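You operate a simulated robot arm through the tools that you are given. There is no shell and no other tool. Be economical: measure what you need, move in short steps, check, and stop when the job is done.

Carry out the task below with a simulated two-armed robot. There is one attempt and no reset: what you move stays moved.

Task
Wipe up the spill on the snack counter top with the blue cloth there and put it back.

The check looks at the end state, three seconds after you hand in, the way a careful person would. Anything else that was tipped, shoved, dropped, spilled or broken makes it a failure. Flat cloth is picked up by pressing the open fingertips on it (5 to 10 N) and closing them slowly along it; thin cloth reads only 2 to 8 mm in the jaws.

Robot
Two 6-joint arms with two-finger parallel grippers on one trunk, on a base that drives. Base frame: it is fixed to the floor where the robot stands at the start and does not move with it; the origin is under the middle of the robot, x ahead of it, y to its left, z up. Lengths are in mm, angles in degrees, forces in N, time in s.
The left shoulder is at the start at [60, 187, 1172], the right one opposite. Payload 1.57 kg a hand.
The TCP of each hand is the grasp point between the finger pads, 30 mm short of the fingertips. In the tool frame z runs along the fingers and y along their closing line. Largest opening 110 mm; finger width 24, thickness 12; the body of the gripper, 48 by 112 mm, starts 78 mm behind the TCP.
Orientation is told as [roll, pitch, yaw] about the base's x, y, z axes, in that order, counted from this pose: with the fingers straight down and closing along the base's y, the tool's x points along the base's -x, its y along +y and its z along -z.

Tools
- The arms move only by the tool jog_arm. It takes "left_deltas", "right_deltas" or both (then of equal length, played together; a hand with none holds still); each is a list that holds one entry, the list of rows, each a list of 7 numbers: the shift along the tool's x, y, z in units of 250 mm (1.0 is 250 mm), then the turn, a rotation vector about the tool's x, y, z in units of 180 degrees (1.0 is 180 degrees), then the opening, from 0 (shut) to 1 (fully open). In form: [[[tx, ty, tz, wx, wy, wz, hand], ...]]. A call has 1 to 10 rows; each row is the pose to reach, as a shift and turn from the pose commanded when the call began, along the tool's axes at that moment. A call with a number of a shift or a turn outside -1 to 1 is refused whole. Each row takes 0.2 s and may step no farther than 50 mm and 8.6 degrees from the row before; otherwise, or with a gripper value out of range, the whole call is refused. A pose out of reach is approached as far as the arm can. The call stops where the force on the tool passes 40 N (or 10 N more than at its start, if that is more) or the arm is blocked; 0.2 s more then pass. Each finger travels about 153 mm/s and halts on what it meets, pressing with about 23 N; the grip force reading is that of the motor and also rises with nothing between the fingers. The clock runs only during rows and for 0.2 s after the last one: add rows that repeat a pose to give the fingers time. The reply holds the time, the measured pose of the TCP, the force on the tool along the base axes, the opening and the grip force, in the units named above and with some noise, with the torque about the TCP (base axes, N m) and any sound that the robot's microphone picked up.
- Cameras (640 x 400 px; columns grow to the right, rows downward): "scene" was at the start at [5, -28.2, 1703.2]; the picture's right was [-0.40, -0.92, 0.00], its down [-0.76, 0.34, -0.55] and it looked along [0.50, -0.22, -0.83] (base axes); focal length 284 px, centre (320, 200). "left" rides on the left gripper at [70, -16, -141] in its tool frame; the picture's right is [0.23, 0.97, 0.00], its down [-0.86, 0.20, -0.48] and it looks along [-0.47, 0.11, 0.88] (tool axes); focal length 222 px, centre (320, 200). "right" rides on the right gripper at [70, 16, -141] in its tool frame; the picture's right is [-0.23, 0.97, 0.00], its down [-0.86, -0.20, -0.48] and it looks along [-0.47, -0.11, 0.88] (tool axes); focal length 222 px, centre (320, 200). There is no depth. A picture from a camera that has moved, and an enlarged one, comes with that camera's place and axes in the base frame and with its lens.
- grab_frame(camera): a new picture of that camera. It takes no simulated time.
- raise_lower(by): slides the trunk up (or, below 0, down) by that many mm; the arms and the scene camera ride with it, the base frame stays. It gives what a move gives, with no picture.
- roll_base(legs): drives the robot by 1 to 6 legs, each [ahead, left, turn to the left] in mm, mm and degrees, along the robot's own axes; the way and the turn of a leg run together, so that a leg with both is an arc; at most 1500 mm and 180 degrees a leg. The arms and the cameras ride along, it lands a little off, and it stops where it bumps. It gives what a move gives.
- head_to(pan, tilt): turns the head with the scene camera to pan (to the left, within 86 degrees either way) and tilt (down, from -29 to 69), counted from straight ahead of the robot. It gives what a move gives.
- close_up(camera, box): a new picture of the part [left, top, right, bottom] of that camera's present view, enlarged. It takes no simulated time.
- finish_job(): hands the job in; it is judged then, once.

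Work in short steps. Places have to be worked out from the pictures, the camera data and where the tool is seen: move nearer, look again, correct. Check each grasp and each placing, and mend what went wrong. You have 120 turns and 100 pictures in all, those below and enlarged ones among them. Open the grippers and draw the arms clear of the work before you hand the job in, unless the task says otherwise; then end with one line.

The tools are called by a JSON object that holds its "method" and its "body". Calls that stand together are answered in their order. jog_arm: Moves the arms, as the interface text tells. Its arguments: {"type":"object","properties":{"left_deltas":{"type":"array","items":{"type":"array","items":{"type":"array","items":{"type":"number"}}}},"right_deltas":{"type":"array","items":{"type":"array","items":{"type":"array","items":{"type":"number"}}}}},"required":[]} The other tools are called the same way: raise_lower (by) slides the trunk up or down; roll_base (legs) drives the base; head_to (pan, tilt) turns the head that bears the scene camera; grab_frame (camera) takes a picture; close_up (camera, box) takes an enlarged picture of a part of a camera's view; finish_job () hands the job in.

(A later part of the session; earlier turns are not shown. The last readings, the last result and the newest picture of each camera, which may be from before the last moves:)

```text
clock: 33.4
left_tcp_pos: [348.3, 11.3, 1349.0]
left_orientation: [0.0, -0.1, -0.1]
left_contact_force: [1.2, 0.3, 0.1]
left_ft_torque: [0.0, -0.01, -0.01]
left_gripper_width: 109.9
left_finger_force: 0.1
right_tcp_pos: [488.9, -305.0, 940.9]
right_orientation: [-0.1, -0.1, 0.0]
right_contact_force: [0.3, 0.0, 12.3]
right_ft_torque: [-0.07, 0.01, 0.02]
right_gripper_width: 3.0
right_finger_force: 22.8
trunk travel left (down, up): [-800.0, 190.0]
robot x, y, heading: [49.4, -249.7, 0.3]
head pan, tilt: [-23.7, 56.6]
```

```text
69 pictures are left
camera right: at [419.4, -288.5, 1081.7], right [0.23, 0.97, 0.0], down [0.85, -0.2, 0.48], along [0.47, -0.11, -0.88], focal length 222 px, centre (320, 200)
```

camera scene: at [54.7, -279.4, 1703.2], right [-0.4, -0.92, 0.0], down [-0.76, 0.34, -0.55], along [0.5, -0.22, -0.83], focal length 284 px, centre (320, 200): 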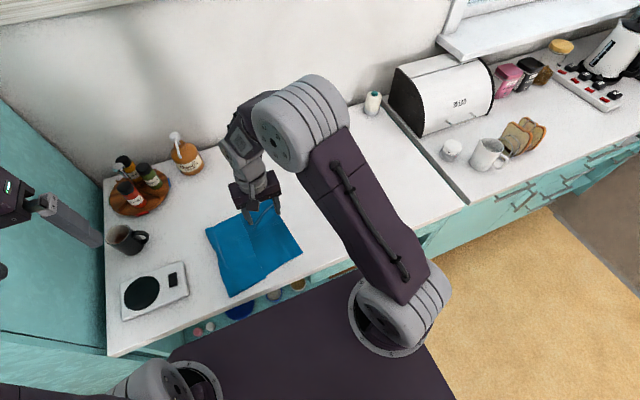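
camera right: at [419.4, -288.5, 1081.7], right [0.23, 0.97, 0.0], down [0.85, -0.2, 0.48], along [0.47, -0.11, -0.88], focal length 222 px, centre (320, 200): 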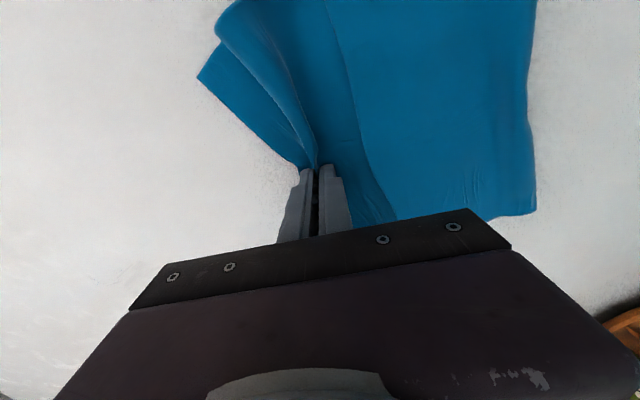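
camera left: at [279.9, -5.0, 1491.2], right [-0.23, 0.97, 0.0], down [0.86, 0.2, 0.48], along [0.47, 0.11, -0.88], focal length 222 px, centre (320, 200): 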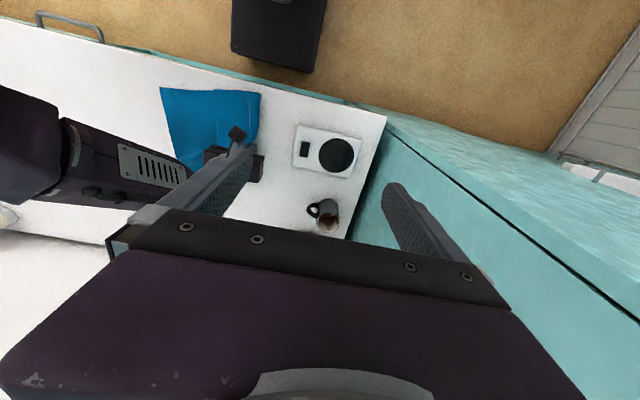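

Held again at 3.0 mm. I drag to just before the spill, about (545,−415), and look for the residue.

{"method": "jog_arm", "body": {"right_deltas": [[[0, 0, -0.007, 0, 0, 0, 0], [-0.06, -0.11, -0.007, 0, 0, 0, 0], [-0.12, -0.22, -0.007, 0, 0, 0, 0], [-0.18, -0.33, -0.007, 0, 0, 0, 0], [-0.22, -0.44, -0.007, 0, 0, 0, 0]]]}}

{"method": "grab_frame", "body": {"camera": "right"}}

{"method": "close_up", "body": {"camera": "scene", "box": [230, 110, 390, 210]}}

```text
clock: 34.5
left_tcp_pos: [351.3, 9.1, 1348.8]
left_orientation: [-0.1, 0.0, -0.1]
left_contact_force: [-0.6, 0.6, 0.5]
left_ft_torque: [0.0, 0.0, 0.02]
left_gripper_width: 110.2
left_finger_force: 0.1
right_tcp_pos: [545.2, -416.4, 941.6]
right_orientation: [0.0, 0.0, 0.1]
right_contact_force: [0.1, 0.0, 0.7]
right_ft_torque: [0.05, -0.05, -0.01]
right_gripper_width: 3.1
right_finger_force: 23.0
trunk travel left (down, up): [-800.0, 190.0]
robot x, y, heading: [45.1, -248.8, -0.0]
head pan, tilt: [-23.7, 56.6]
```

```text
68 pictures are left
camera right: at [475.6, -399.4, 1082.7], right [0.23, 0.97, 0.0], down [0.86, -0.2, 0.48], along [0.47, -0.11, -0.88], focal length 222 px, centre (320, 200)
```

right: 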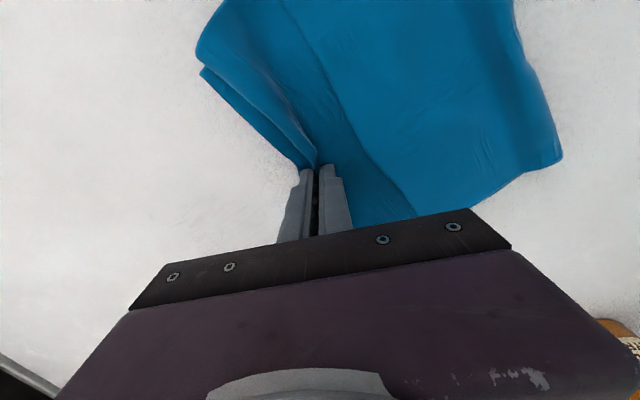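

```text
4.00 times, centred on (310, 160) of scene
camera zoom: at [54.8, -278.9, 1703.2], right [-0.4, -0.92, 0.0], down [-0.76, 0.34, -0.55], along [0.5, -0.22, -0.83], focal length 1137 px, centre (360, 360)
```

zoom: 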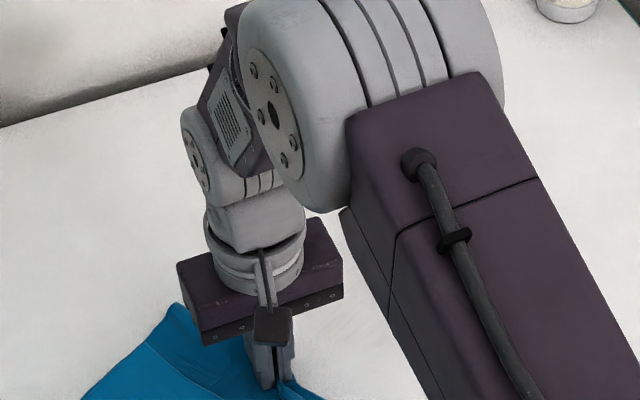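

The near part looks clean. The residue seems to lie at x≈565–640, which is at the arm's limit, so I raise the grip 3 mm and drive a little ahead and right for reach.

{"method": "jog_arm", "body": {"right_deltas": [[[0, 0, -0.012, 0, 0, 0, 0]]]}}

{"method": "roll_base", "body": {"legs": [[25, -55, 0]]}}

{"method": "grab_frame", "body": {"camera": "scene"}}

{"method": "grab_frame", "body": {"camera": "right"}}

```text
clock: 35.0
left_tcp_pos: [350.6, 11.0, 1348.3]
left_orientation: [0.0, 0.0, -0.1]
left_contact_force: [-0.1, -0.1, 0.0]
left_ft_torque: [-0.02, 0.04, 0.0]
left_gripper_width: 110.0
left_finger_force: 0.0
right_tcp_pos: [544.8, -414.6, 945.7]
right_orientation: [0.0, 0.0, 0.0]
right_contact_force: [-0.1, 0.4, 0.5]
right_ft_torque: [0.01, -0.01, 0.02]
right_gripper_width: 2.9
right_finger_force: 23.2
trunk travel left (down, up): [-800.0, 190.0]
robot x, y, heading: [47.2, -250.6, -0.1]
head pan, tilt: [-23.7, 56.6]
```

```text
clock: 35.9
left_tcp_pos: [373.5, -38.3, 1347.2]
left_orientation: [-0.4, -0.1, -0.2]
left_contact_force: [0.3, 0.2, -0.1]
left_ft_torque: [-0.01, -0.04, 0.0]
left_gripper_width: 109.8
left_finger_force: 0.2
right_tcp_pos: [568.7, -467.6, 947.7]
right_orientation: [-0.4, -0.1, 0.1]
right_contact_force: [0.2, -0.1, 1.1]
right_ft_torque: [-0.08, -0.01, -0.01]
right_gripper_width: 2.8
right_finger_force: 23.5
trunk travel left (down, up): [-800.0, 190.0]
robot x, y, heading: [73.8, -303.9, 0.1]
head pan, tilt: [-23.7, 56.6]
```

```text
66 pictures are left
camera scene: at [76.9, -324.9, 1703.3], right [-0.4, -0.92, 0.0], down [-0.76, 0.33, -0.55], along [0.51, -0.23, -0.83], focal length 284 px, centre (320, 200)
```

scene: 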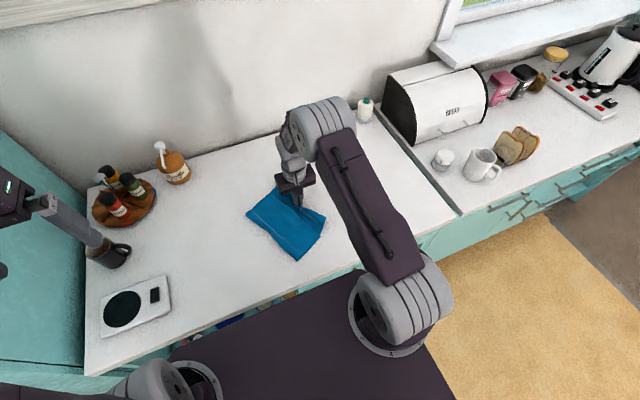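

```text
65 pictures are left
camera right: at [498.7, -448.6, 1087.5], right [0.23, 0.97, 0.0], down [0.85, -0.2, 0.48], along [0.47, -0.11, -0.88], focal length 222 px, centre (320, 200)
```

right: 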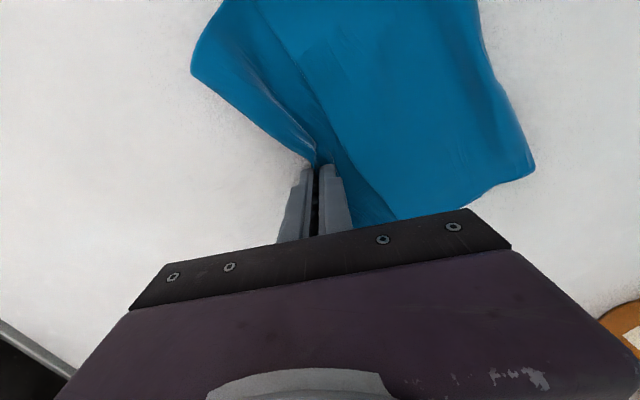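

Now I press down and do lane 1: along x from 569 to 650 at y −470, then step right and come back.

{"method": "jog_arm", "body": {"right_deltas": [[[0, 0, 0.012, 0, 0, 0, 0], [0, 0, 0.019, 0, 0, 0, 0], [-0.12, 0, 0.019, 0, 0, 0, 0], [-0.24, 0, 0.019, 0, 0, 0, 0], [-0.34, 0, 0.019, 0, 0, 0, 0], [-0.34, -0.08, 0.019, 0, 0, 0, 0], [-0.22, -0.08, 0.019, 0, 0, 0, 0], [-0.1, -0.08, 0.019, 0, 0, 0, 0], [0.02, -0.08, 0.019, 0, 0, 0, 0], [0.02, -0.15, 0.019, 0, 0, 0, 0]]]}}

```text
clock: 38.1
left_tcp_pos: [372.1, -40.6, 1347.8]
left_orientation: [-0.2, -0.1, -0.1]
left_contact_force: [-0.8, 0.4, -0.2]
left_ft_torque: [0.01, -0.03, 0.0]
left_gripper_width: 110.1
left_finger_force: 0.0
right_tcp_pos: [563.1, -503.6, 942.3]
right_orientation: [-0.1, -0.2, 0.0]
right_contact_force: [1.8, 9.3, 26.7]
right_ft_torque: [0.33, -0.05, -0.01]
right_gripper_width: 2.9
right_finger_force: 23.2
trunk travel left (down, up): [-800.0, 190.0]
robot x, y, heading: [73.0, -301.0, 0.4]
head pan, tilt: [-23.7, 56.6]
```

The force is 27 N, rather firm, so I ease off about 1 mm and continue with further lanes.

{"method": "jog_arm", "body": {"right_deltas": [[[-0.12, 0, -0.003, 0, 0, 0, 0], [-0.24, 0, -0.003, 0, 0, 0, 0], [-0.36, 0, -0.003, 0, 0, 0, 0], [-0.36, -0.08, -0.003, 0, 0, 0, 0], [-0.24, -0.08, -0.003, 0, 0, 0, 0], [-0.12, -0.08, -0.003, 0, 0, 0, 0], [0.0, -0.08, -0.003, 0, 0, 0, 0], [0.0, -0.16, -0.003, 0, 0, 0, 0], [-0.13, -0.16, -0.003, 0, 0, 0, 0], [-0.26, -0.16, -0.003, 0, 0, 0, 0]]]}}

{"method": "grab_frame", "body": {"camera": "right"}}

{"method": "grab_frame", "body": {"camera": "scene"}}

```text
clock: 40.3
left_tcp_pos: [373.6, -43.0, 1348.6]
left_orientation: [-0.1, -0.1, -0.1]
left_contact_force: [-0.4, -0.6, 0.1]
left_ft_torque: [0.02, 0.02, -0.02]
left_gripper_width: 110.0
left_finger_force: 0.0
right_tcp_pos: [627.5, -546.4, 942.4]
right_orientation: [-0.1, 0.0, 0.0]
right_contact_force: [-2.7, -1.5, 8.5]
right_ft_torque: [-0.06, 0.09, 0.02]
right_gripper_width: 2.9
right_finger_force: 23.0
trunk travel left (down, up): [-800.0, 190.0]
robot x, y, heading: [73.2, -304.3, -0.2]
head pan, tilt: [-23.7, 56.6]
```

```text
64 pictures are left
camera right: at [559.5, -530.2, 1083.0], right [0.23, 0.97, 0.0], down [0.85, -0.2, 0.48], along [0.47, -0.11, -0.88], focal length 222 px, centre (320, 200)
```

right: 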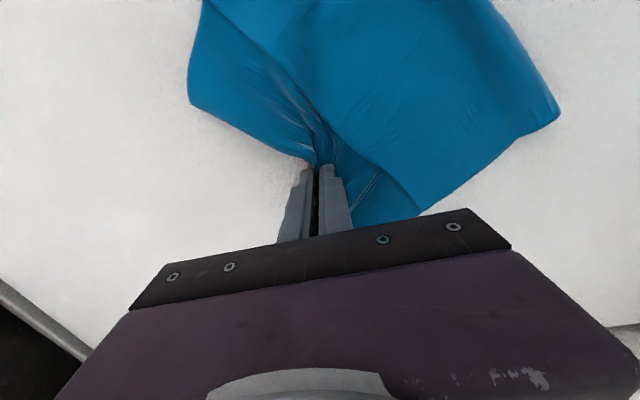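

```text
63 pictures are left
camera scene: at [77.6, -330.7, 1703.3], right [-0.4, -0.92, 0.0], down [-0.76, 0.34, -0.55], along [0.51, -0.22, -0.83], focal length 284 px, centre (320, 200)
```

scene: 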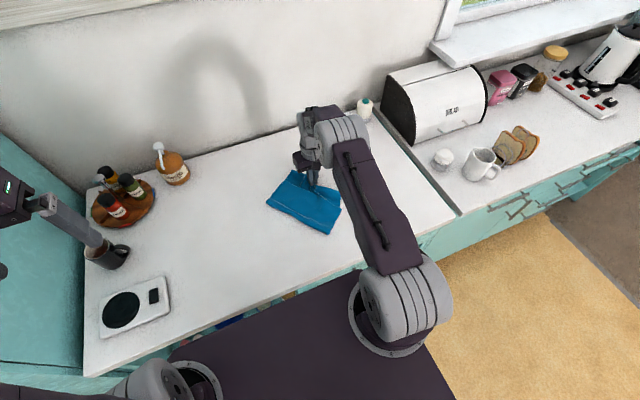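

The cloth moves well under the strokes. I finish the outer lanes and make a second pass back through the middle.

{"method": "jog_arm", "body": {"right_deltas": [[[-0.1, 0, -0.001, 0, 0, 0, 0], [-0.1, -0.08, 0, 0, 0, 0, 0], [0.03, -0.08, 0, 0, 0, 0, 0], [0.16, -0.08, 0, 0, 0, 0, 0], [0.28, -0.08, 0, 0, 0, 0, 0], [0.28, 0.04, 0, 0, 0, 0, 0], [0.16, 0.04, 0, 0, 0, 0, 0], [0.04, 0.04, 0, 0, 0, 0, 0], [-0.08, 0.04, 0, 0, 0, 0, 0], [-0.08, 0.12, 0, 0, 0, 0, 0]]]}}

{"method": "jog_arm", "body": {"right_deltas": [[[0.12, 0, 0, 0, 0, 0, 0], [0.24, 0, 0, 0, 0, 0, 0], [0.36, 0, 0, 0, 0, 0, 0], [0.36, 0.08, 0, 0, 0, 0, 0], [0.24, 0.08, 0, 0, 0, 0, 0], [0.12, 0.08, 0, 0, 0, 0, 0], [0.0, 0.08, 0, 0, 0, 0, 0], [0.0, 0.16, 0, 0, 0, 0, 0], [0.13, 0.16, 0, 0, 0, 0, 0], [0.26, 0.16, 0, 0, 0, 0, 0]]]}}

{"method": "grab_frame", "body": {"camera": "right"}}

{"method": "grab_frame", "body": {"camera": "scene"}}

```text
clock: 42.5
left_tcp_pos: [374.9, -44.5, 1349.1]
left_orientation: [-0.1, 0.0, -0.1]
left_contact_force: [0.4, -0.1, -0.2]
left_ft_torque: [0.03, 0.01, 0.02]
left_gripper_width: 110.1
left_finger_force: 0.0
right_tcp_pos: [650.7, -517.1, 943.5]
right_orientation: [-0.1, -0.1, 0.0]
right_contact_force: [0.3, -4.3, 9.3]
right_ft_torque: [-0.12, -0.02, 0.02]
right_gripper_width: 2.9
right_finger_force: 23.1
trunk travel left (down, up): [-800.0, 190.0]
robot x, y, heading: [74.0, -306.1, 0.1]
head pan, tilt: [-23.7, 56.6]
```

```text
clock: 44.7
left_tcp_pos: [374.4, -44.9, 1349.4]
left_orientation: [-0.2, -0.1, -0.1]
left_contact_force: [-0.1, -1.4, 0.4]
left_ft_torque: [-0.02, 0.01, -0.01]
left_gripper_width: 110.1
left_finger_force: 0.0
right_tcp_pos: [584.8, -477.0, 942.9]
right_orientation: [0.0, -0.3, 0.0]
right_contact_force: [3.5, 1.1, 10.9]
right_ft_torque: [0.08, -0.08, 0.01]
right_gripper_width: 2.8
right_finger_force: 23.2
trunk travel left (down, up): [-800.0, 190.0]
robot x, y, heading: [75.7, -304.3, 0.3]
head pan, tilt: [-23.7, 56.6]
```

```text
62 pictures are left
camera right: at [514.2, -460.4, 1083.0], right [0.23, 0.97, 0.0], down [0.85, -0.2, 0.48], along [0.47, -0.11, -0.88], focal length 222 px, centre (320, 200)
```

right: 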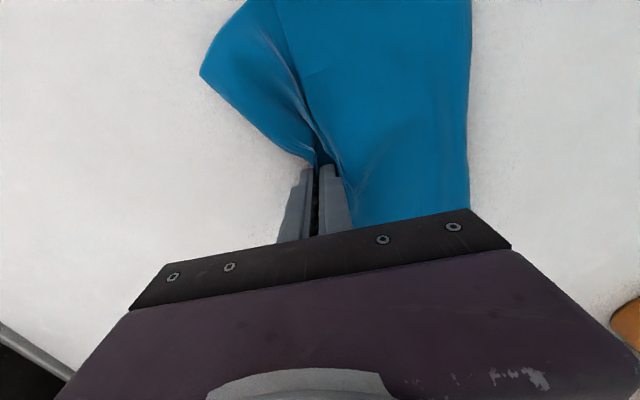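

```text
61 pictures are left
camera scene: at [77.4, -332.0, 1703.2], right [-0.4, -0.92, 0.0], down [-0.76, 0.34, -0.55], along [0.51, -0.22, -0.83], focal length 284 px, centre (320, 200)
```

scene: 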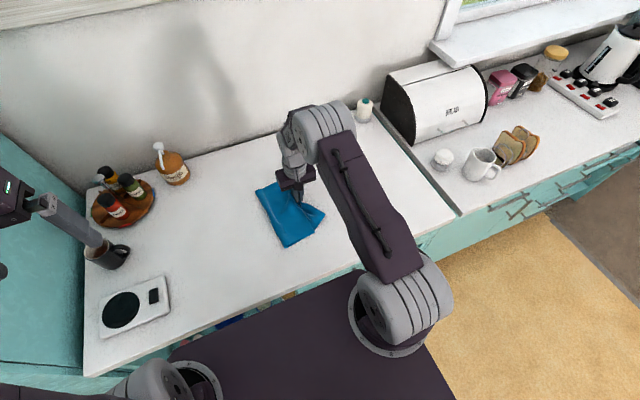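

The pass is done. I release, lift, and swing the hand clear to inspect the spot.

{"method": "jog_arm", "body": {"right_deltas": [[[0, 0, -0.008, 0, 0, 0, 0], [0, 0, -0.008, 0, 0, 0, 0.1], [0, 0, -0.01, 0, 0, 0, 0.2], [0, 0, -0.1, 0, 0, 0, 0.2], [0, 0, -0.25, 0, 0, 0, 0.4], [0.0, 0.1, -0.4, 0, 0, 0, 0.4], [0, 0.28, -0.45, 0, 0, 0, 0.4]]]}}

{"method": "grab_frame", "body": {"camera": "right"}}

{"method": "close_up", "body": {"camera": "scene", "box": [220, 120, 400, 270]}}

```text
clock: 46.3
left_tcp_pos: [374.6, -42.7, 1349.3]
left_orientation: [-0.2, 0.1, -0.1]
left_contact_force: [-0.2, -0.1, -0.2]
left_ft_torque: [-0.01, -0.04, -0.02]
left_gripper_width: 110.2
left_finger_force: 0.1
right_tcp_pos: [585.2, -405.1, 1056.0]
right_orientation: [0.0, 0.0, -0.1]
right_contact_force: [0.4, -0.4, -0.4]
right_ft_torque: [0.02, -0.02, 0.05]
right_gripper_width: 44.1
right_finger_force: 0.2
trunk travel left (down, up): [-800.0, 190.0]
robot x, y, heading: [77.3, -305.2, -0.4]
head pan, tilt: [-23.7, 56.6]
```

```text
60 pictures are left
camera right: at [516.3, -388.0, 1195.4], right [0.23, 0.97, 0.0], down [0.85, -0.2, 0.48], along [0.47, -0.11, -0.88], focal length 222 px, centre (320, 200)
```

right: 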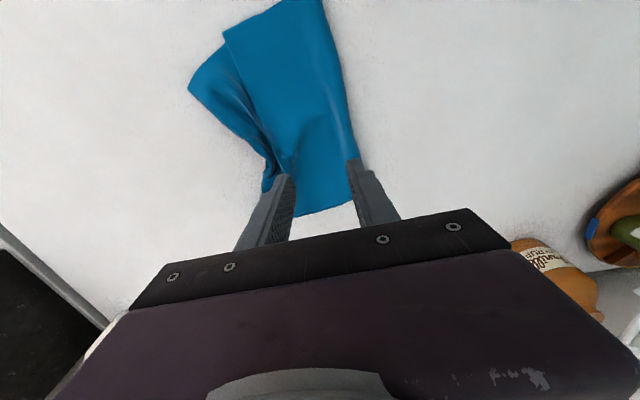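

```text
2.67 times, centred on (310, 195) of scene
camera zoom: at [79.6, -329.3, 1703.2], right [-0.4, -0.92, 0.0], down [-0.76, 0.34, -0.55], along [0.5, -0.22, -0.83], focal length 758 px, centre (347, 213)
```

zoom: 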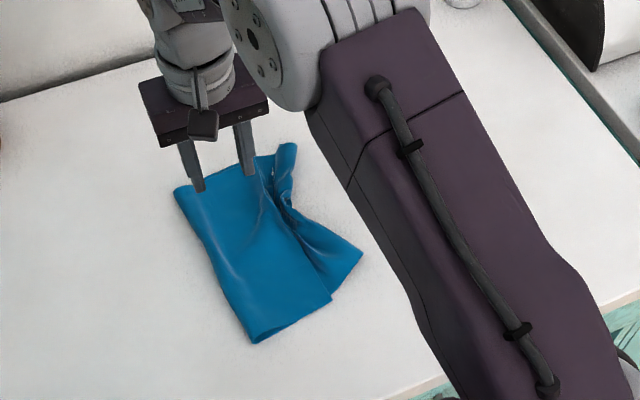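

The visible spill area looks clean. The fold edge now lies at y≈−364 from x 464 to 640, so I straddle it at (550,−369) and lower.

{"method": "jog_arm", "body": {"right_deltas": [[[0.07, 0.07, 0, 0, 0, 0, 0.4], [0.14, 0.144, 0.08, 0, 0, 0, 0.4], [0.14, 0.144, 0.22, 0, 0, 0, 0.4], [0.14, 0.144, 0.3, 0, 0, 0, 0.4], [0.14, 0.144, 0.3, 0, 0, 0, 0.4]]]}}

{"method": "grab_frame", "body": {"camera": "right"}}

```text
clock: 47.5
left_tcp_pos: [374.3, -44.4, 1347.6]
left_orientation: [-0.2, 0.1, -0.2]
left_contact_force: [0.0, 0.3, -0.8]
left_ft_torque: [-0.06, -0.02, 0.03]
left_gripper_width: 110.1
left_finger_force: 0.2
right_tcp_pos: [549.7, -370.2, 978.4]
right_orientation: [0.0, 0.1, 0.1]
right_contact_force: [0.1, -0.4, -0.2]
right_ft_torque: [-0.03, -0.01, 0.03]
right_gripper_width: 44.1
right_finger_force: 0.0
trunk travel left (down, up): [-800.0, 190.0]
robot x, y, heading: [73.3, -307.0, 0.2]
head pan, tilt: [-23.7, 56.6]
```

```text
58 pictures are left
camera right: at [479.8, -353.1, 1119.7], right [0.23, 0.97, 0.0], down [0.85, -0.2, 0.48], along [0.47, -0.11, -0.88], focal length 222 px, centre (320, 200)
```

right: 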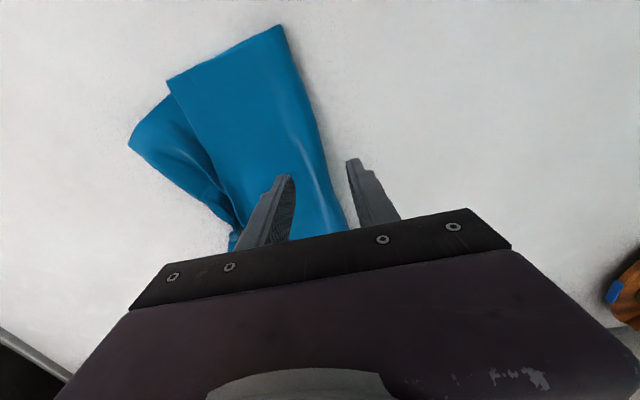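

The edge sits between the fingers, so I lower to contact.

{"method": "jog_arm", "body": {"right_deltas": [[[0, 0, 0.08, 0, 0, 0, 0.4], [0, 0, 0.13, 0, 0, 0, 0.4], [0, 0, 0.143, 0, 0, 0, 0.4], [0, 0, 0.147, 0, 0, 0, 0.4]]]}}

```text
clock: 48.5
left_tcp_pos: [375.0, -44.0, 1349.1]
left_orientation: [-0.1, 0.0, -0.1]
left_contact_force: [-0.4, 0.1, -0.9]
left_ft_torque: [-0.02, -0.01, -0.02]
left_gripper_width: 110.1
left_finger_force: 0.1
right_tcp_pos: [549.9, -371.5, 941.8]
right_orientation: [0.0, 0.1, 0.0]
right_contact_force: [0.0, 0.9, 1.9]
right_ft_torque: [0.01, -0.02, 0.0]
right_gripper_width: 43.9
right_finger_force: 0.1
trunk travel left (down, up): [-800.0, 190.0]
robot x, y, heading: [72.6, -305.7, -0.2]
head pan, tilt: [-23.7, 56.6]
```

Light contact. I press a little more and close slowly.

{"method": "jog_arm", "body": {"right_deltas": [[[0, 0, 0.005, 0, 0, 0, 0.4], [0, 0, 0.006, 0, 0, 0, 0.34], [0, 0, 0.006, 0, 0, 0, 0.28], [0, 0, 0.006, 0, 0, 0, 0.22], [0, 0, 0.006, 0, 0, 0, 0.16], [0, 0, 0.006, 0, 0, 0, 0.1], [0, 0, 0.006, 0, 0, 0, 0.05], [0, 0, 0.006, 0, 0, 0, 0], [0, 0, 0.006, 0, 0, 0, 0]]]}}

{"method": "grab_frame", "body": {"camera": "right"}}

```text
clock: 50.5
left_tcp_pos: [373.1, -45.2, 1349.1]
left_orientation: [-0.1, -0.1, -0.1]
left_contact_force: [0.1, -0.2, -0.1]
left_ft_torque: [-0.02, -0.01, 0.0]
left_gripper_width: 110.1
left_finger_force: 0.1
right_tcp_pos: [549.4, -371.3, 941.6]
right_orientation: [0.1, -0.2, 0.0]
right_contact_force: [-0.7, 0.9, 11.1]
right_ft_torque: [-0.05, 0.05, -0.01]
right_gripper_width: 3.2
right_finger_force: 22.9
trunk travel left (down, up): [-800.0, 190.0]
robot x, y, heading: [73.7, -302.7, -0.0]
head pan, tilt: [-23.7, 56.6]
```

```text
57 pictures are left
camera right: at [479.3, -354.1, 1082.0], right [0.23, 0.97, 0.0], down [0.85, -0.2, 0.48], along [0.47, -0.11, -0.88], focal length 222 px, centre (320, 200)
```

right: 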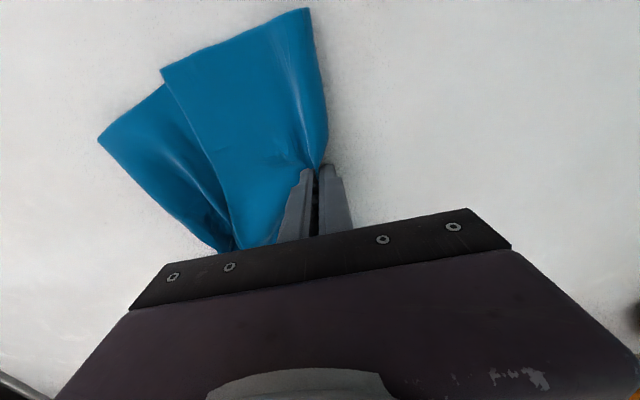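

Held at 3.2 mm. I unload the press, drive the base back to the left (dragging the cloth along), then continue with the arm.

{"method": "jog_arm", "body": {"right_deltas": [[[0, 0.0, -0.01, 0, 0, 0, 0], [0.04, 0.1, -0.012, 0, 0, 0, 0]]]}}

{"method": "roll_base", "body": {"legs": [[-20, 55, 0]]}}

{"method": "grab_frame", "body": {"camera": "right"}}

```text
clock: 51.1
left_tcp_pos: [375.4, -42.5, 1348.4]
left_orientation: [-0.1, 0.1, 0.0]
left_contact_force: [0.2, 0.4, 0.8]
left_ft_torque: [-0.03, 0.0, 0.01]
left_gripper_width: 110.1
left_finger_force: 0.1
right_tcp_pos: [538.0, -344.9, 944.9]
right_orientation: [-0.1, 0.0, -0.1]
right_contact_force: [-0.6, -0.7, 0.1]
right_ft_torque: [-0.04, -0.01, 0.0]
right_gripper_width: 3.0
right_finger_force: 22.9
trunk travel left (down, up): [-800.0, 190.0]
robot x, y, heading: [73.3, -304.2, 0.2]
head pan, tilt: [-23.7, 56.6]
```

```text
clock: 52.1
left_tcp_pos: [358.1, 3.8, 1348.9]
left_orientation: [0.2, 0.1, -0.2]
left_contact_force: [0.2, -1.3, -0.5]
left_ft_torque: [0.05, 0.01, 0.03]
left_gripper_width: 110.2
left_finger_force: 0.1
right_tcp_pos: [522.2, -297.7, 942.8]
right_orientation: [0.3, 0.1, -0.1]
right_contact_force: [-0.2, 0.1, 1.1]
right_ft_torque: [0.02, 0.03, 0.03]
right_gripper_width: 2.8
right_finger_force: 22.7
trunk travel left (down, up): [-800.0, 190.0]
robot x, y, heading: [56.2, -248.5, -0.0]
head pan, tilt: [-23.7, 56.6]
```

```text
56 pictures are left
camera right: at [452.4, -281.0, 1083.3], right [0.23, 0.97, 0.0], down [0.86, -0.2, 0.48], along [0.46, -0.11, -0.88], focal length 222 px, centre (320, 200)
```

right: 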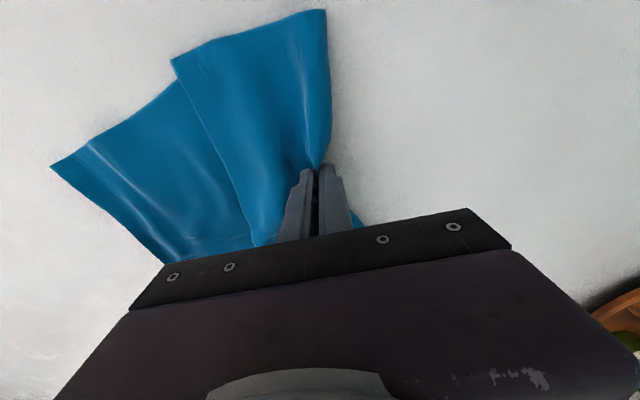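

The cloth is trailing, slightly skewed. I drag on toward the home position and check.

{"method": "jog_arm", "body": {"right_deltas": [[[0.05, 0.11, -0.002, 0, 0, 0, 0], [0.1, 0.22, -0.002, 0, 0, 0, 0], [0.14, 0.33, -0.002, 0, 0, 0, 0], [0.17, 0.44, -0.002, 0, 0, 0, 0], [0.2, 0.55, -0.002, 0, 0, 0, 0], [0.22, 0.65, -0.002, 0, 0, 0, 0]]]}}

{"method": "grab_frame", "body": {"camera": "right"}}

{"method": "close_up", "body": {"camera": "scene", "box": [160, 120, 400, 320]}}

{"method": "close_up", "body": {"camera": "scene", "box": [250, 120, 400, 215]}}

```text
clock: 53.5
left_tcp_pos: [355.8, 11.4, 1348.4]
left_orientation: [-0.2, 0.0, -0.1]
left_contact_force: [-0.4, 1.4, 0.9]
left_ft_torque: [-0.07, -0.03, 0.02]
left_gripper_width: 110.1
left_finger_force: 0.1
right_tcp_pos: [464.1, -127.9, 944.2]
right_orientation: [-0.2, -0.1, -0.1]
right_contact_force: [0.0, 0.3, -0.5]
right_ft_torque: [-0.02, -0.01, 0.02]
right_gripper_width: 2.9
right_finger_force: 23.1
trunk travel left (down, up): [-800.0, 190.0]
robot x, y, heading: [54.0, -248.6, 0.0]
head pan, tilt: [-23.7, 56.6]
```

```text
55 pictures are left
camera right: at [395.0, -111.5, 1084.9], right [0.23, 0.97, 0.0], down [0.85, -0.2, 0.48], along [0.47, -0.11, -0.88], focal length 222 px, centre (320, 200)
```

right: 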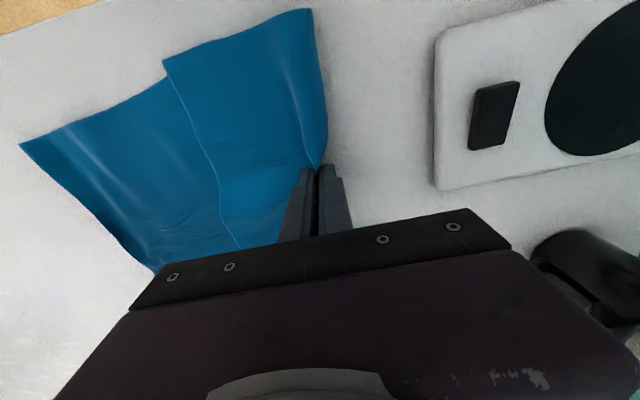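

```text
2.00 times, centred on (280, 220) of scene
camera zoom: at [59.2, -275.4, 1703.2], right [-0.4, -0.91, 0.0], down [-0.76, 0.34, -0.55], along [0.5, -0.22, -0.83], focal length 568 px, centre (400, 160)
```

zoom: 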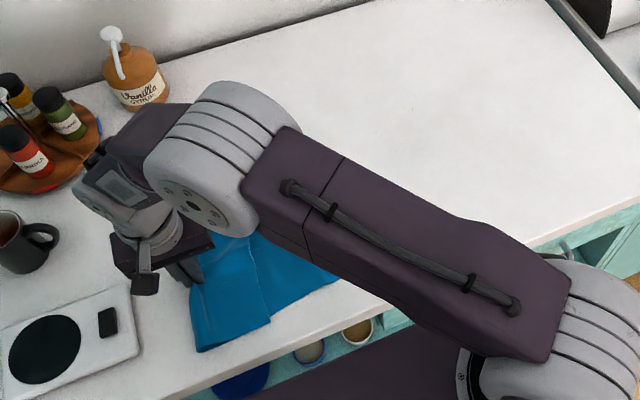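

```text
4.21 times, centred on (325, 168) of scene
camera zoom: at [59.2, -275.4, 1703.2], right [-0.4, -0.91, 0.0], down [-0.76, 0.34, -0.55], along [0.5, -0.22, -0.83], focal length 1197 px, centre (299, 337)
```

zoom: 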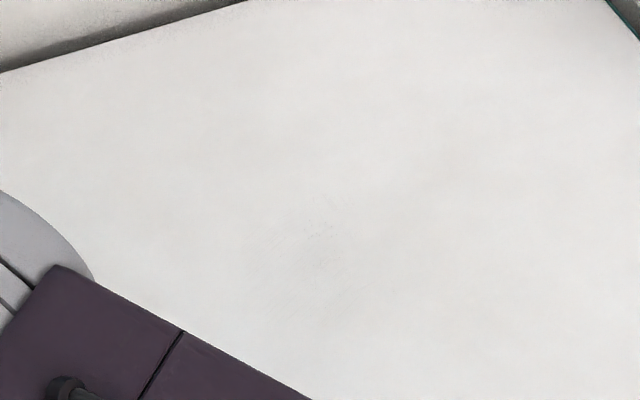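

The spill is nearly gone, with only very faint streaks. I look closer to judge whether another pass is needed.

{"method": "close_up", "body": {"camera": "scene", "box": [300, 155, 350, 205]}}

```text
8.00 times, centred on (325, 180) of scene
camera zoom: at [59.2, -275.4, 1703.2], right [-0.4, -0.91, 0.0], down [-0.76, 0.34, -0.55], along [0.5, -0.22, -0.83], focal length 2274 px, centre (280, 360)
```

zoom: 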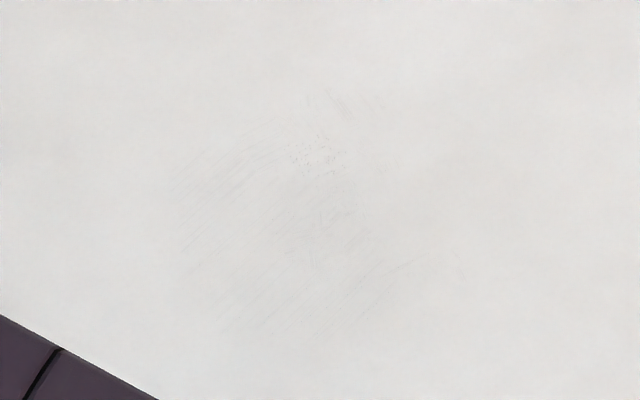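

Only traces remain, but one more pass would make it properly clean. I put the cloth down here, then regrip its right edge as before.

{"method": "jog_arm", "body": {"right_deltas": [[[0, 0, 0.004, 0, 0, 0, 0], [0, 0, 0.004, 0, 0, 0, 0.1], [0, 0, 0, 0, 0, 0, 0.2], [0, 0, -0.08, 0, 0, 0, 0.25], [0, 0, -0.2, 0, 0, 0, 0.3], [0, -0.1, -0.35, 0, 0, 0, 0.6], [0, -0.25, -0.45, 0, 0, 0, 0.6], [0, -0.43, -0.45, 0, 0, 0, 0.6], [-0.04, -0.6, -0.45, 0, 0, 0, 0.6], [-0.08, -0.7, -0.45, 0, 0, 0, 0.6]]]}}

{"method": "grab_frame", "body": {"camera": "right"}}

```text
clock: 55.7
left_tcp_pos: [355.7, 8.4, 1348.6]
left_orientation: [-0.1, 0.0, -0.3]
left_contact_force: [-0.4, -0.5, -0.1]
left_ft_torque: [0.01, 0.01, -0.01]
left_gripper_width: 109.7
left_finger_force: 0.0
right_tcp_pos: [485.7, -304.8, 1056.7]
right_orientation: [0.0, 0.1, 0.0]
right_contact_force: [-0.3, 0.2, -0.6]
right_ft_torque: [-0.02, 0.01, -0.01]
right_gripper_width: 66.0
right_finger_force: 0.1
trunk travel left (down, up): [-800.0, 190.0]
robot x, y, heading: [51.4, -243.4, -0.0]
head pan, tilt: [-23.7, 56.6]
```

```text
51 pictures are left
camera right: at [416.6, -288.0, 1196.1], right [0.23, 0.97, 0.0], down [0.85, -0.2, 0.48], along [0.47, -0.11, -0.88], focal length 222 px, centre (320, 200)
```

right: 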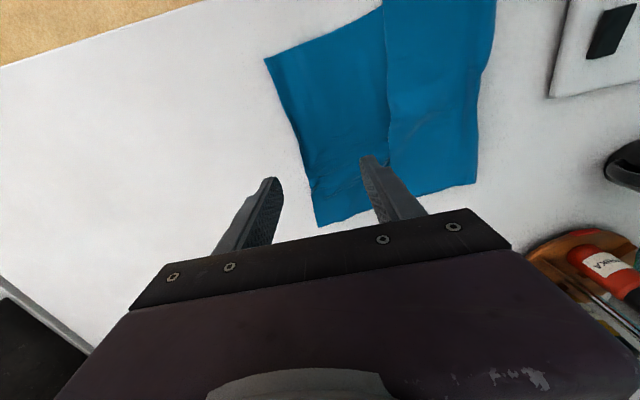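

The cloth is home within about 10 mm. I pinch it near the right edge again for the final pass.

{"method": "jog_arm", "body": {"right_deltas": [[[-0.036, 0.04, 0.1, 0, 0, 0, 0.6], [-0.036, 0.04, 0.25, 0, 0, 0, 0.6], [-0.036, 0.04, 0.38, 0, 0, 0, 0.6], [-0.036, 0.04, 0.44, 0, 0, 0, 0.6], [-0.036, 0.04, 0.456, 0, 0, 0, 0.6], [-0.036, 0.04, 0.459, 0, 0, 0, 0.6]]]}}

```text
clock: 57.1
left_tcp_pos: [353.7, 9.7, 1347.9]
left_orientation: [-0.2, 0.1, -0.2]
left_contact_force: [1.1, -0.2, 0.0]
left_ft_torque: [0.03, 0.0, 0.03]
left_gripper_width: 110.0
left_finger_force: 0.1
right_tcp_pos: [493.7, -294.9, 940.8]
right_orientation: [0.0, -0.1, -0.1]
right_contact_force: [-0.2, 0.7, 1.2]
right_ft_torque: [-0.04, 0.02, 0.03]
right_gripper_width: 66.0
right_finger_force: 0.1
trunk travel left (down, up): [-800.0, 190.0]
robot x, y, heading: [59.5, -248.4, -0.0]
head pan, tilt: [-23.7, 56.6]
```

Light touch. Press slightly and close slowly.

{"method": "jog_arm", "body": {"right_deltas": [[[0, 0, 0.004, 0, 0, 0, 0.6], [0, 0, 0.004, 0, 0, 0, 0.52], [0, 0, 0.004, 0, 0, 0, 0.44], [0, 0, 0.004, 0, 0, 0, 0.36], [0, 0, 0.004, 0, 0, 0, 0.28], [0, 0, 0.004, 0, 0, 0, 0.2], [0, 0, 0.004, 0, 0, 0, 0.12], [0, 0, 0.004, 0, 0, 0, 0.05], [0, 0, 0.004, 0, 0, 0, 0], [0, 0, 0.004, 0, 0, 0, 0]]]}}

{"method": "jog_arm", "body": {"right_deltas": [[[0, 0, -0.007, 0, 0, 0, 0], [-0.06, -0.11, -0.012, 0, 0, 0, 0], [-0.12, -0.22, -0.015, 0, 0, 0, 0], [-0.16, -0.33, -0.015, 0, 0, 0, 0], [-0.19, -0.46, -0.015, 0, 0, 0, 0]]]}}

{"method": "roll_base", "body": {"legs": [[20, -55, 0]]}}

{"method": "grab_frame", "body": {"camera": "right"}}

```text
clock: 59.3
left_tcp_pos: [354.9, 8.8, 1348.4]
left_orientation: [-0.1, -0.1, -0.2]
left_contact_force: [-0.1, -0.1, 0.6]
left_ft_torque: [0.03, 0.01, 0.01]
left_gripper_width: 110.1
left_finger_force: 0.1
right_tcp_pos: [493.4, -295.0, 942.0]
right_orientation: [0.0, -0.1, -0.1]
right_contact_force: [0.6, -2.6, 12.8]
right_ft_torque: [-0.12, 0.01, 0.0]
right_gripper_width: 3.3
right_finger_force: 22.8
trunk travel left (down, up): [-800.0, 190.0]
robot x, y, heading: [53.0, -243.9, -0.0]
head pan, tilt: [-23.7, 56.6]
```

```text
clock: 60.5
left_tcp_pos: [356.9, 7.9, 1348.5]
left_orientation: [0.1, 0.0, -0.2]
left_contact_force: [-0.4, -0.6, 0.2]
left_ft_torque: [0.05, -0.01, 0.01]
left_gripper_width: 110.1
left_finger_force: 0.1
right_tcp_pos: [542.3, -410.9, 944.6]
right_orientation: [0.0, -0.1, -0.1]
right_contact_force: [-0.1, -0.2, -0.4]
right_ft_torque: [0.02, -0.01, 0.02]
right_gripper_width: 3.2
right_finger_force: 23.2
trunk travel left (down, up): [-800.0, 190.0]
robot x, y, heading: [55.1, -251.9, -0.4]
head pan, tilt: [-23.7, 56.6]
```

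```text
clock: 61.4
left_tcp_pos: [372.4, -37.7, 1348.1]
left_orientation: [-0.4, -0.2, -0.1]
left_contact_force: [-0.4, 0.8, 0.1]
left_ft_torque: [-0.06, -0.02, 0.0]
left_gripper_width: 110.0
left_finger_force: 0.2
right_tcp_pos: [558.3, -460.7, 946.1]
right_orientation: [-0.3, 0.0, -0.1]
right_contact_force: [-0.1, 1.2, -0.2]
right_ft_torque: [-0.04, 0.01, 0.02]
right_gripper_width: 3.1
right_finger_force: 22.6
trunk travel left (down, up): [-800.0, 190.0]
robot x, y, heading: [72.8, -305.4, -0.2]
head pan, tilt: [-23.7, 56.6]
```

```text
50 pictures are left
camera right: at [489.5, -443.1, 1086.7], right [0.23, 0.97, -0.01], down [0.85, -0.2, 0.48], along [0.47, -0.11, -0.88], focal length 222 px, centre (320, 200)
```

right: 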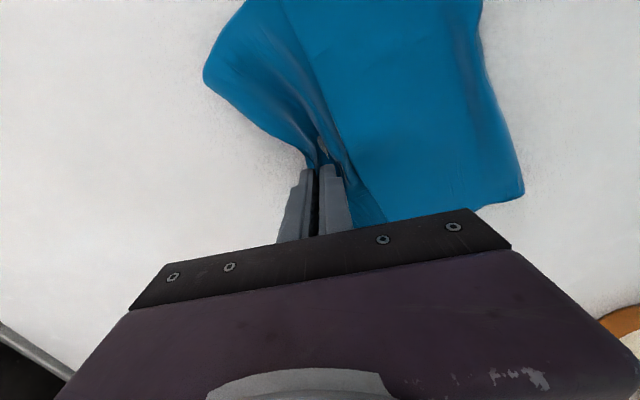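

In position at (558,−461). I press and run denser lanes offset from the earlier ones.

{"method": "jog_arm", "body": {"right_deltas": [[[0, 0, 0.014, 0, 0, 0, 0], [0, -0.06, 0.019, 0, 0, 0, 0], [-0.13, -0.06, 0.019, 0, 0, 0, 0], [-0.26, -0.06, 0.019, 0, 0, 0, 0], [-0.38, -0.06, 0.019, 0, 0, 0, 0], [-0.38, -0.13, 0.019, 0, 0, 0, 0], [-0.26, -0.13, 0.019, 0, 0, 0, 0], [-0.13, -0.13, 0.019, 0, 0, 0, 0], [0.0, -0.13, 0.019, 0, 0, 0, 0], [0.0, -0.2, 0.019, 0, 0, 0, 0]]]}}

{"method": "jog_arm", "body": {"right_deltas": [[[-0.13, 0, 0, 0, 0, 0, 0], [-0.26, 0, 0, 0, 0, 0, 0], [-0.38, 0, 0, 0, 0, 0, 0], [-0.38, -0.075, 0, 0, 0, 0, 0], [-0.26, -0.075, 0, 0, 0, 0, 0], [-0.13, -0.075, 0, 0, 0, 0, 0], [0.0, -0.075, 0, 0, 0, 0, 0], [0.0, -0.15, 0, 0, 0, 0, 0], [-0.13, -0.15, 0, 0, 0, 0, 0], [-0.26, -0.15, 0, 0, 0, 0, 0]]]}}

```text
clock: 63.6
left_tcp_pos: [373.1, -43.3, 1348.2]
left_orientation: [-0.1, -0.1, -0.2]
left_contact_force: [-0.2, 0.2, 0.4]
left_ft_torque: [0.0, 0.01, -0.03]
left_gripper_width: 109.9
left_finger_force: 0.2
right_tcp_pos: [559.1, -512.0, 941.6]
right_orientation: [-0.1, 0.0, 0.0]
right_contact_force: [0.7, 6.1, 20.1]
right_ft_torque: [0.16, 0.01, 0.01]
right_gripper_width: 3.3
right_finger_force: 22.6
trunk travel left (down, up): [-800.0, 190.0]
robot x, y, heading: [74.7, -306.1, -0.1]
head pan, tilt: [-23.7, 56.6]
```

```text
clock: 65.8
left_tcp_pos: [373.2, -43.1, 1349.3]
left_orientation: [-0.2, -0.1, -0.2]
left_contact_force: [0.4, 0.8, -0.3]
left_ft_torque: [-0.01, 0.01, -0.01]
left_gripper_width: 110.0
left_finger_force: 0.0
right_tcp_pos: [623.7, -552.1, 941.9]
right_orientation: [-0.2, 0.0, -0.1]
right_contact_force: [-4.2, -2.0, 16.3]
right_ft_torque: [-0.12, 0.11, 0.0]
right_gripper_width: 3.3
right_finger_force: 23.2
trunk travel left (down, up): [-800.0, 190.0]
robot x, y, heading: [71.8, -307.1, -0.1]
head pan, tilt: [-23.7, 56.6]
```

Forces are steady at 16–20 N. Now I run lanes along y as a cross pass, ending back on the near-left side.

{"method": "jog_arm", "body": {"right_deltas": [[[-0.1, -0.06, -0.001, 0, 0, 0, 0], [-0.08, 0.1, -0.001, 0, 0, 0, 0], [-0.08, 0.26, -0.001, 0, 0, 0, 0], [0.0, 0.3, -0.001, 0, 0, 0, 0], [0.0, 0.14, -0.001, 0, 0, 0, 0], [0.0, -0.02, -0.001, 0, 0, 0, 0], [0.0, -0.1, -0.001, 0, 0, 0, 0], [0.08, -0.06, -0.001, 0, 0, 0, 0], [0.08, 0.1, -0.001, 0, 0, 0, 0], [0.08, 0.26, -0.001, 0, 0, 0, 0]]]}}

{"method": "jog_arm", "body": {"right_deltas": [[[0.08, 0.03, 0, 0, 0, 0, 0], [0.08, -0.12, 0, 0, 0, 0, 0], [0.08, -0.28, 0, 0, 0, 0, 0], [0.16, -0.28, 0, 0, 0, 0, 0], [0.16, -0.12, 0, 0, 0, 0, 0], [0.16, 0.0, 0, 0, 0, 0, 0]]]}}

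{"method": "grab_frame", "body": {"camera": "right"}}

```text
clock: 68.0
left_tcp_pos: [374.4, -43.7, 1347.6]
left_orientation: [-0.1, -0.1, -0.2]
left_contact_force: [0.0, 0.4, -0.6]
left_ft_torque: [-0.01, 0.02, -0.01]
left_gripper_width: 109.9
left_finger_force: 0.1
right_tcp_pos: [605.1, -486.1, 941.7]
right_orientation: [0.0, 0.0, -0.2]
right_contact_force: [-1.8, -4.9, 13.3]
right_ft_torque: [-0.17, 0.01, -0.01]
right_gripper_width: 3.3
right_finger_force: 23.0
trunk travel left (down, up): [-800.0, 190.0]
robot x, y, heading: [77.6, -302.0, -0.4]
head pan, tilt: [-23.7, 56.6]
```

```text
clock: 69.4
left_tcp_pos: [374.0, -44.3, 1349.3]
left_orientation: [-0.1, -0.2, -0.3]
left_contact_force: [-0.4, 0.9, 0.0]
left_ft_torque: [0.03, 0.02, 0.02]
left_gripper_width: 109.9
left_finger_force: 0.0
right_tcp_pos: [562.8, -488.6, 941.4]
right_orientation: [-0.1, -0.1, -0.1]
right_contact_force: [-0.3, -6.6, 20.1]
right_ft_torque: [-0.23, -0.02, -0.04]
right_gripper_width: 3.1
right_finger_force: 22.7
trunk travel left (down, up): [-800.0, 190.0]
robot x, y, heading: [72.8, -301.9, 0.1]
head pan, tilt: [-23.7, 56.6]
```

```text
49 pictures are left
camera right: at [493.9, -471.1, 1081.6], right [0.23, 0.97, 0.0], down [0.85, -0.2, 0.48], along [0.47, -0.11, -0.88], focal length 222 px, centre (320, 200)
```

right: 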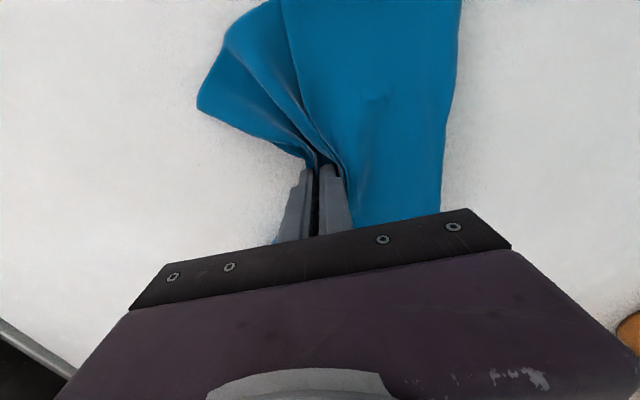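

The cross pass is done. I release and rise as before, then locate the fold edge.

{"method": "jog_arm", "body": {"right_deltas": [[[0, -0.03, -0.008, 0, 0, 0, 0], [0, -0.06, -0.008, 0, 0, 0, 0], [0, -0.06, -0.008, 0, 0, 0, 0.1], [0, -0.06, -0.01, 0, 0, 0, 0.2], [0, -0.06, -0.1, 0, 0, 0, 0.2], [0, -0.06, -0.25, 0, 0, 0, 0.4], [0.0, 0.1, -0.4, 0, 0, 0, 0.4], [0, 0.28, -0.45, 0, 0, 0, 0.4]]]}}

{"method": "grab_frame", "body": {"camera": "right"}}

```text
refused: row 7 steps farther than a row can; nothing moved
```

```text
48 pictures are left
camera right: at [493.9, -471.1, 1081.6], right [0.23, 0.97, 0.0], down [0.85, -0.2, 0.48], along [0.47, -0.11, -0.88], focal length 222 px, centre (320, 200)
```

right: 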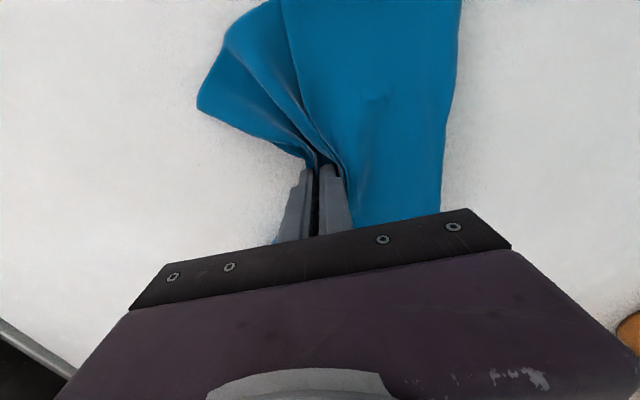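

One row stepped too far, so the call was refused and nothing moved. I repeat it with smaller steps.

{"method": "jog_arm", "body": {"right_deltas": [[[0, -0.03, -0.008, 0, 0, 0, 0], [0, -0.06, -0.008, 0, 0, 0, 0], [0, -0.06, -0.008, 0, 0, 0, 0.1], [0, -0.06, -0.01, 0, 0, 0, 0.2], [0, -0.06, -0.1, 0, 0, 0, 0.2], [0, -0.06, -0.25, 0, 0, 0, 0.4], [0.0, 0.05, -0.37, 0, 0, 0, 0.4], [0, 0.2, -0.45, 0, 0, 0, 0.4], [0, 0.28, -0.45, 0, 0, 0, 0.4]]]}}

{"method": "grab_frame", "body": {"camera": "right"}}

```text
clock: 71.4
left_tcp_pos: [376.0, -44.5, 1348.6]
left_orientation: [-0.1, 0.0, -0.3]
left_contact_force: [-0.4, -0.2, 0.2]
left_ft_torque: [0.0, -0.03, 0.0]
left_gripper_width: 110.0
left_finger_force: 0.0
right_tcp_pos: [565.0, -418.1, 1051.6]
right_orientation: [0.0, 0.0, 0.0]
right_contact_force: [1.1, -0.5, 0.1]
right_ft_torque: [0.01, 0.01, -0.01]
right_gripper_width: 43.9
right_finger_force: 0.0
trunk travel left (down, up): [-800.0, 190.0]
robot x, y, heading: [75.1, -304.2, -0.2]
head pan, tilt: [-23.7, 56.6]
```

```text
47 pictures are left
camera right: at [495.8, -400.8, 1192.9], right [0.23, 0.97, 0.0], down [0.85, -0.2, 0.48], along [0.47, -0.11, -0.88], focal length 222 px, centre (320, 200)
```

right: 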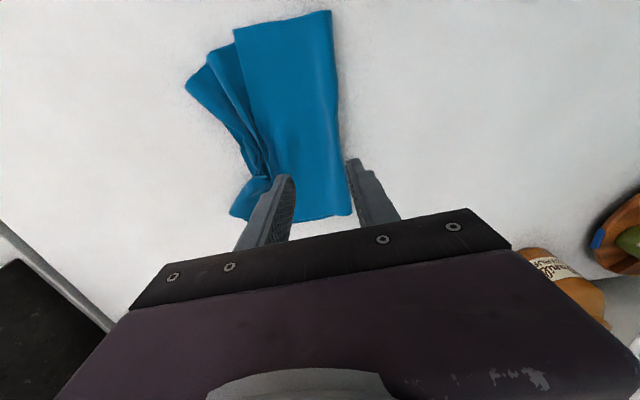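

The fold edge now runs at y≈−387 from x 444 to 676. I straddle it at (560,−393) and lower.

{"method": "jog_arm", "body": {"right_deltas": [[[0.02, 0.1, 0, 0, 0, 0, 0.4], [0.02, 0.1, 0.12, 0, 0, 0, 0.4], [0.02, 0.1, 0.26, 0, 0, 0, 0.4], [0.02, 0.1, 0.38, 0, 0, 0, 0.4], [0.02, 0.1, 0.43, 0, 0, 0, 0.4], [0.02, 0.1, 0.438, 0, 0, 0, 0.4]]]}}

{"method": "grab_frame", "body": {"camera": "right"}}

```text
clock: 72.8
left_tcp_pos: [376.5, -45.0, 1347.4]
left_orientation: [-0.2, 0.0, -0.1]
left_contact_force: [0.2, 0.0, 0.4]
left_ft_torque: [-0.01, 0.0, -0.02]
left_gripper_width: 110.0
left_finger_force: 0.1
right_tcp_pos: [561.1, -392.2, 943.9]
right_orientation: [0.1, -0.1, 0.0]
right_contact_force: [-0.1, 0.3, -0.2]
right_ft_torque: [0.0, 0.0, 0.0]
right_gripper_width: 44.0
right_finger_force: 0.1
trunk travel left (down, up): [-800.0, 190.0]
robot x, y, heading: [74.8, -302.0, -0.2]
head pan, tilt: [-23.7, 56.6]
```

```text
46 pictures are left
camera right: at [491.8, -375.9, 1083.3], right [0.23, 0.97, 0.0], down [0.85, -0.2, 0.48], along [0.47, -0.11, -0.88], focal length 222 px, centre (320, 200)
```

right: 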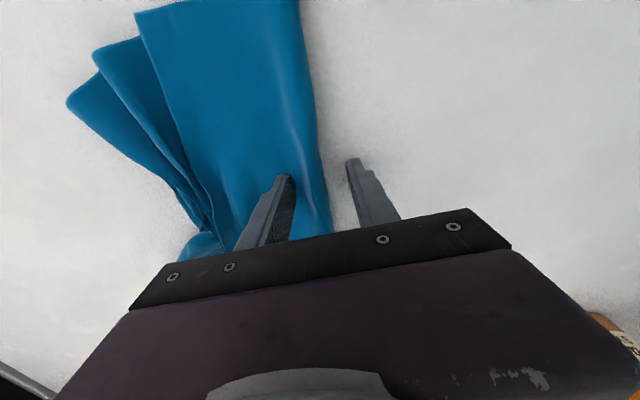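

Well placed, not yet touching. Down about 2 mm to make contact.

{"method": "jog_arm", "body": {"right_deltas": [[[0, 0, 0.004, 0, 0, 0, 0.4], [0, 0, 0.009, 0, 0, 0, 0.4], [0, 0, 0.009, 0, 0, 0, 0.4]]]}}

```text
clock: 73.6
left_tcp_pos: [374.3, -44.2, 1348.7]
left_orientation: [-0.1, 0.1, -0.1]
left_contact_force: [0.1, -0.4, 0.3]
left_ft_torque: [-0.01, 0.0, 0.01]
left_gripper_width: 110.2
left_finger_force: 0.1
right_tcp_pos: [561.7, -392.2, 942.1]
right_orientation: [0.0, 0.0, -0.2]
right_contact_force: [2.3, 0.1, 9.3]
right_ft_torque: [-0.26, -0.03, 0.06]
right_gripper_width: 44.2
right_finger_force: 0.2
trunk travel left (down, up): [-800.0, 190.0]
robot x, y, heading: [70.8, -306.6, -0.5]
head pan, tilt: [-23.7, 56.6]
```

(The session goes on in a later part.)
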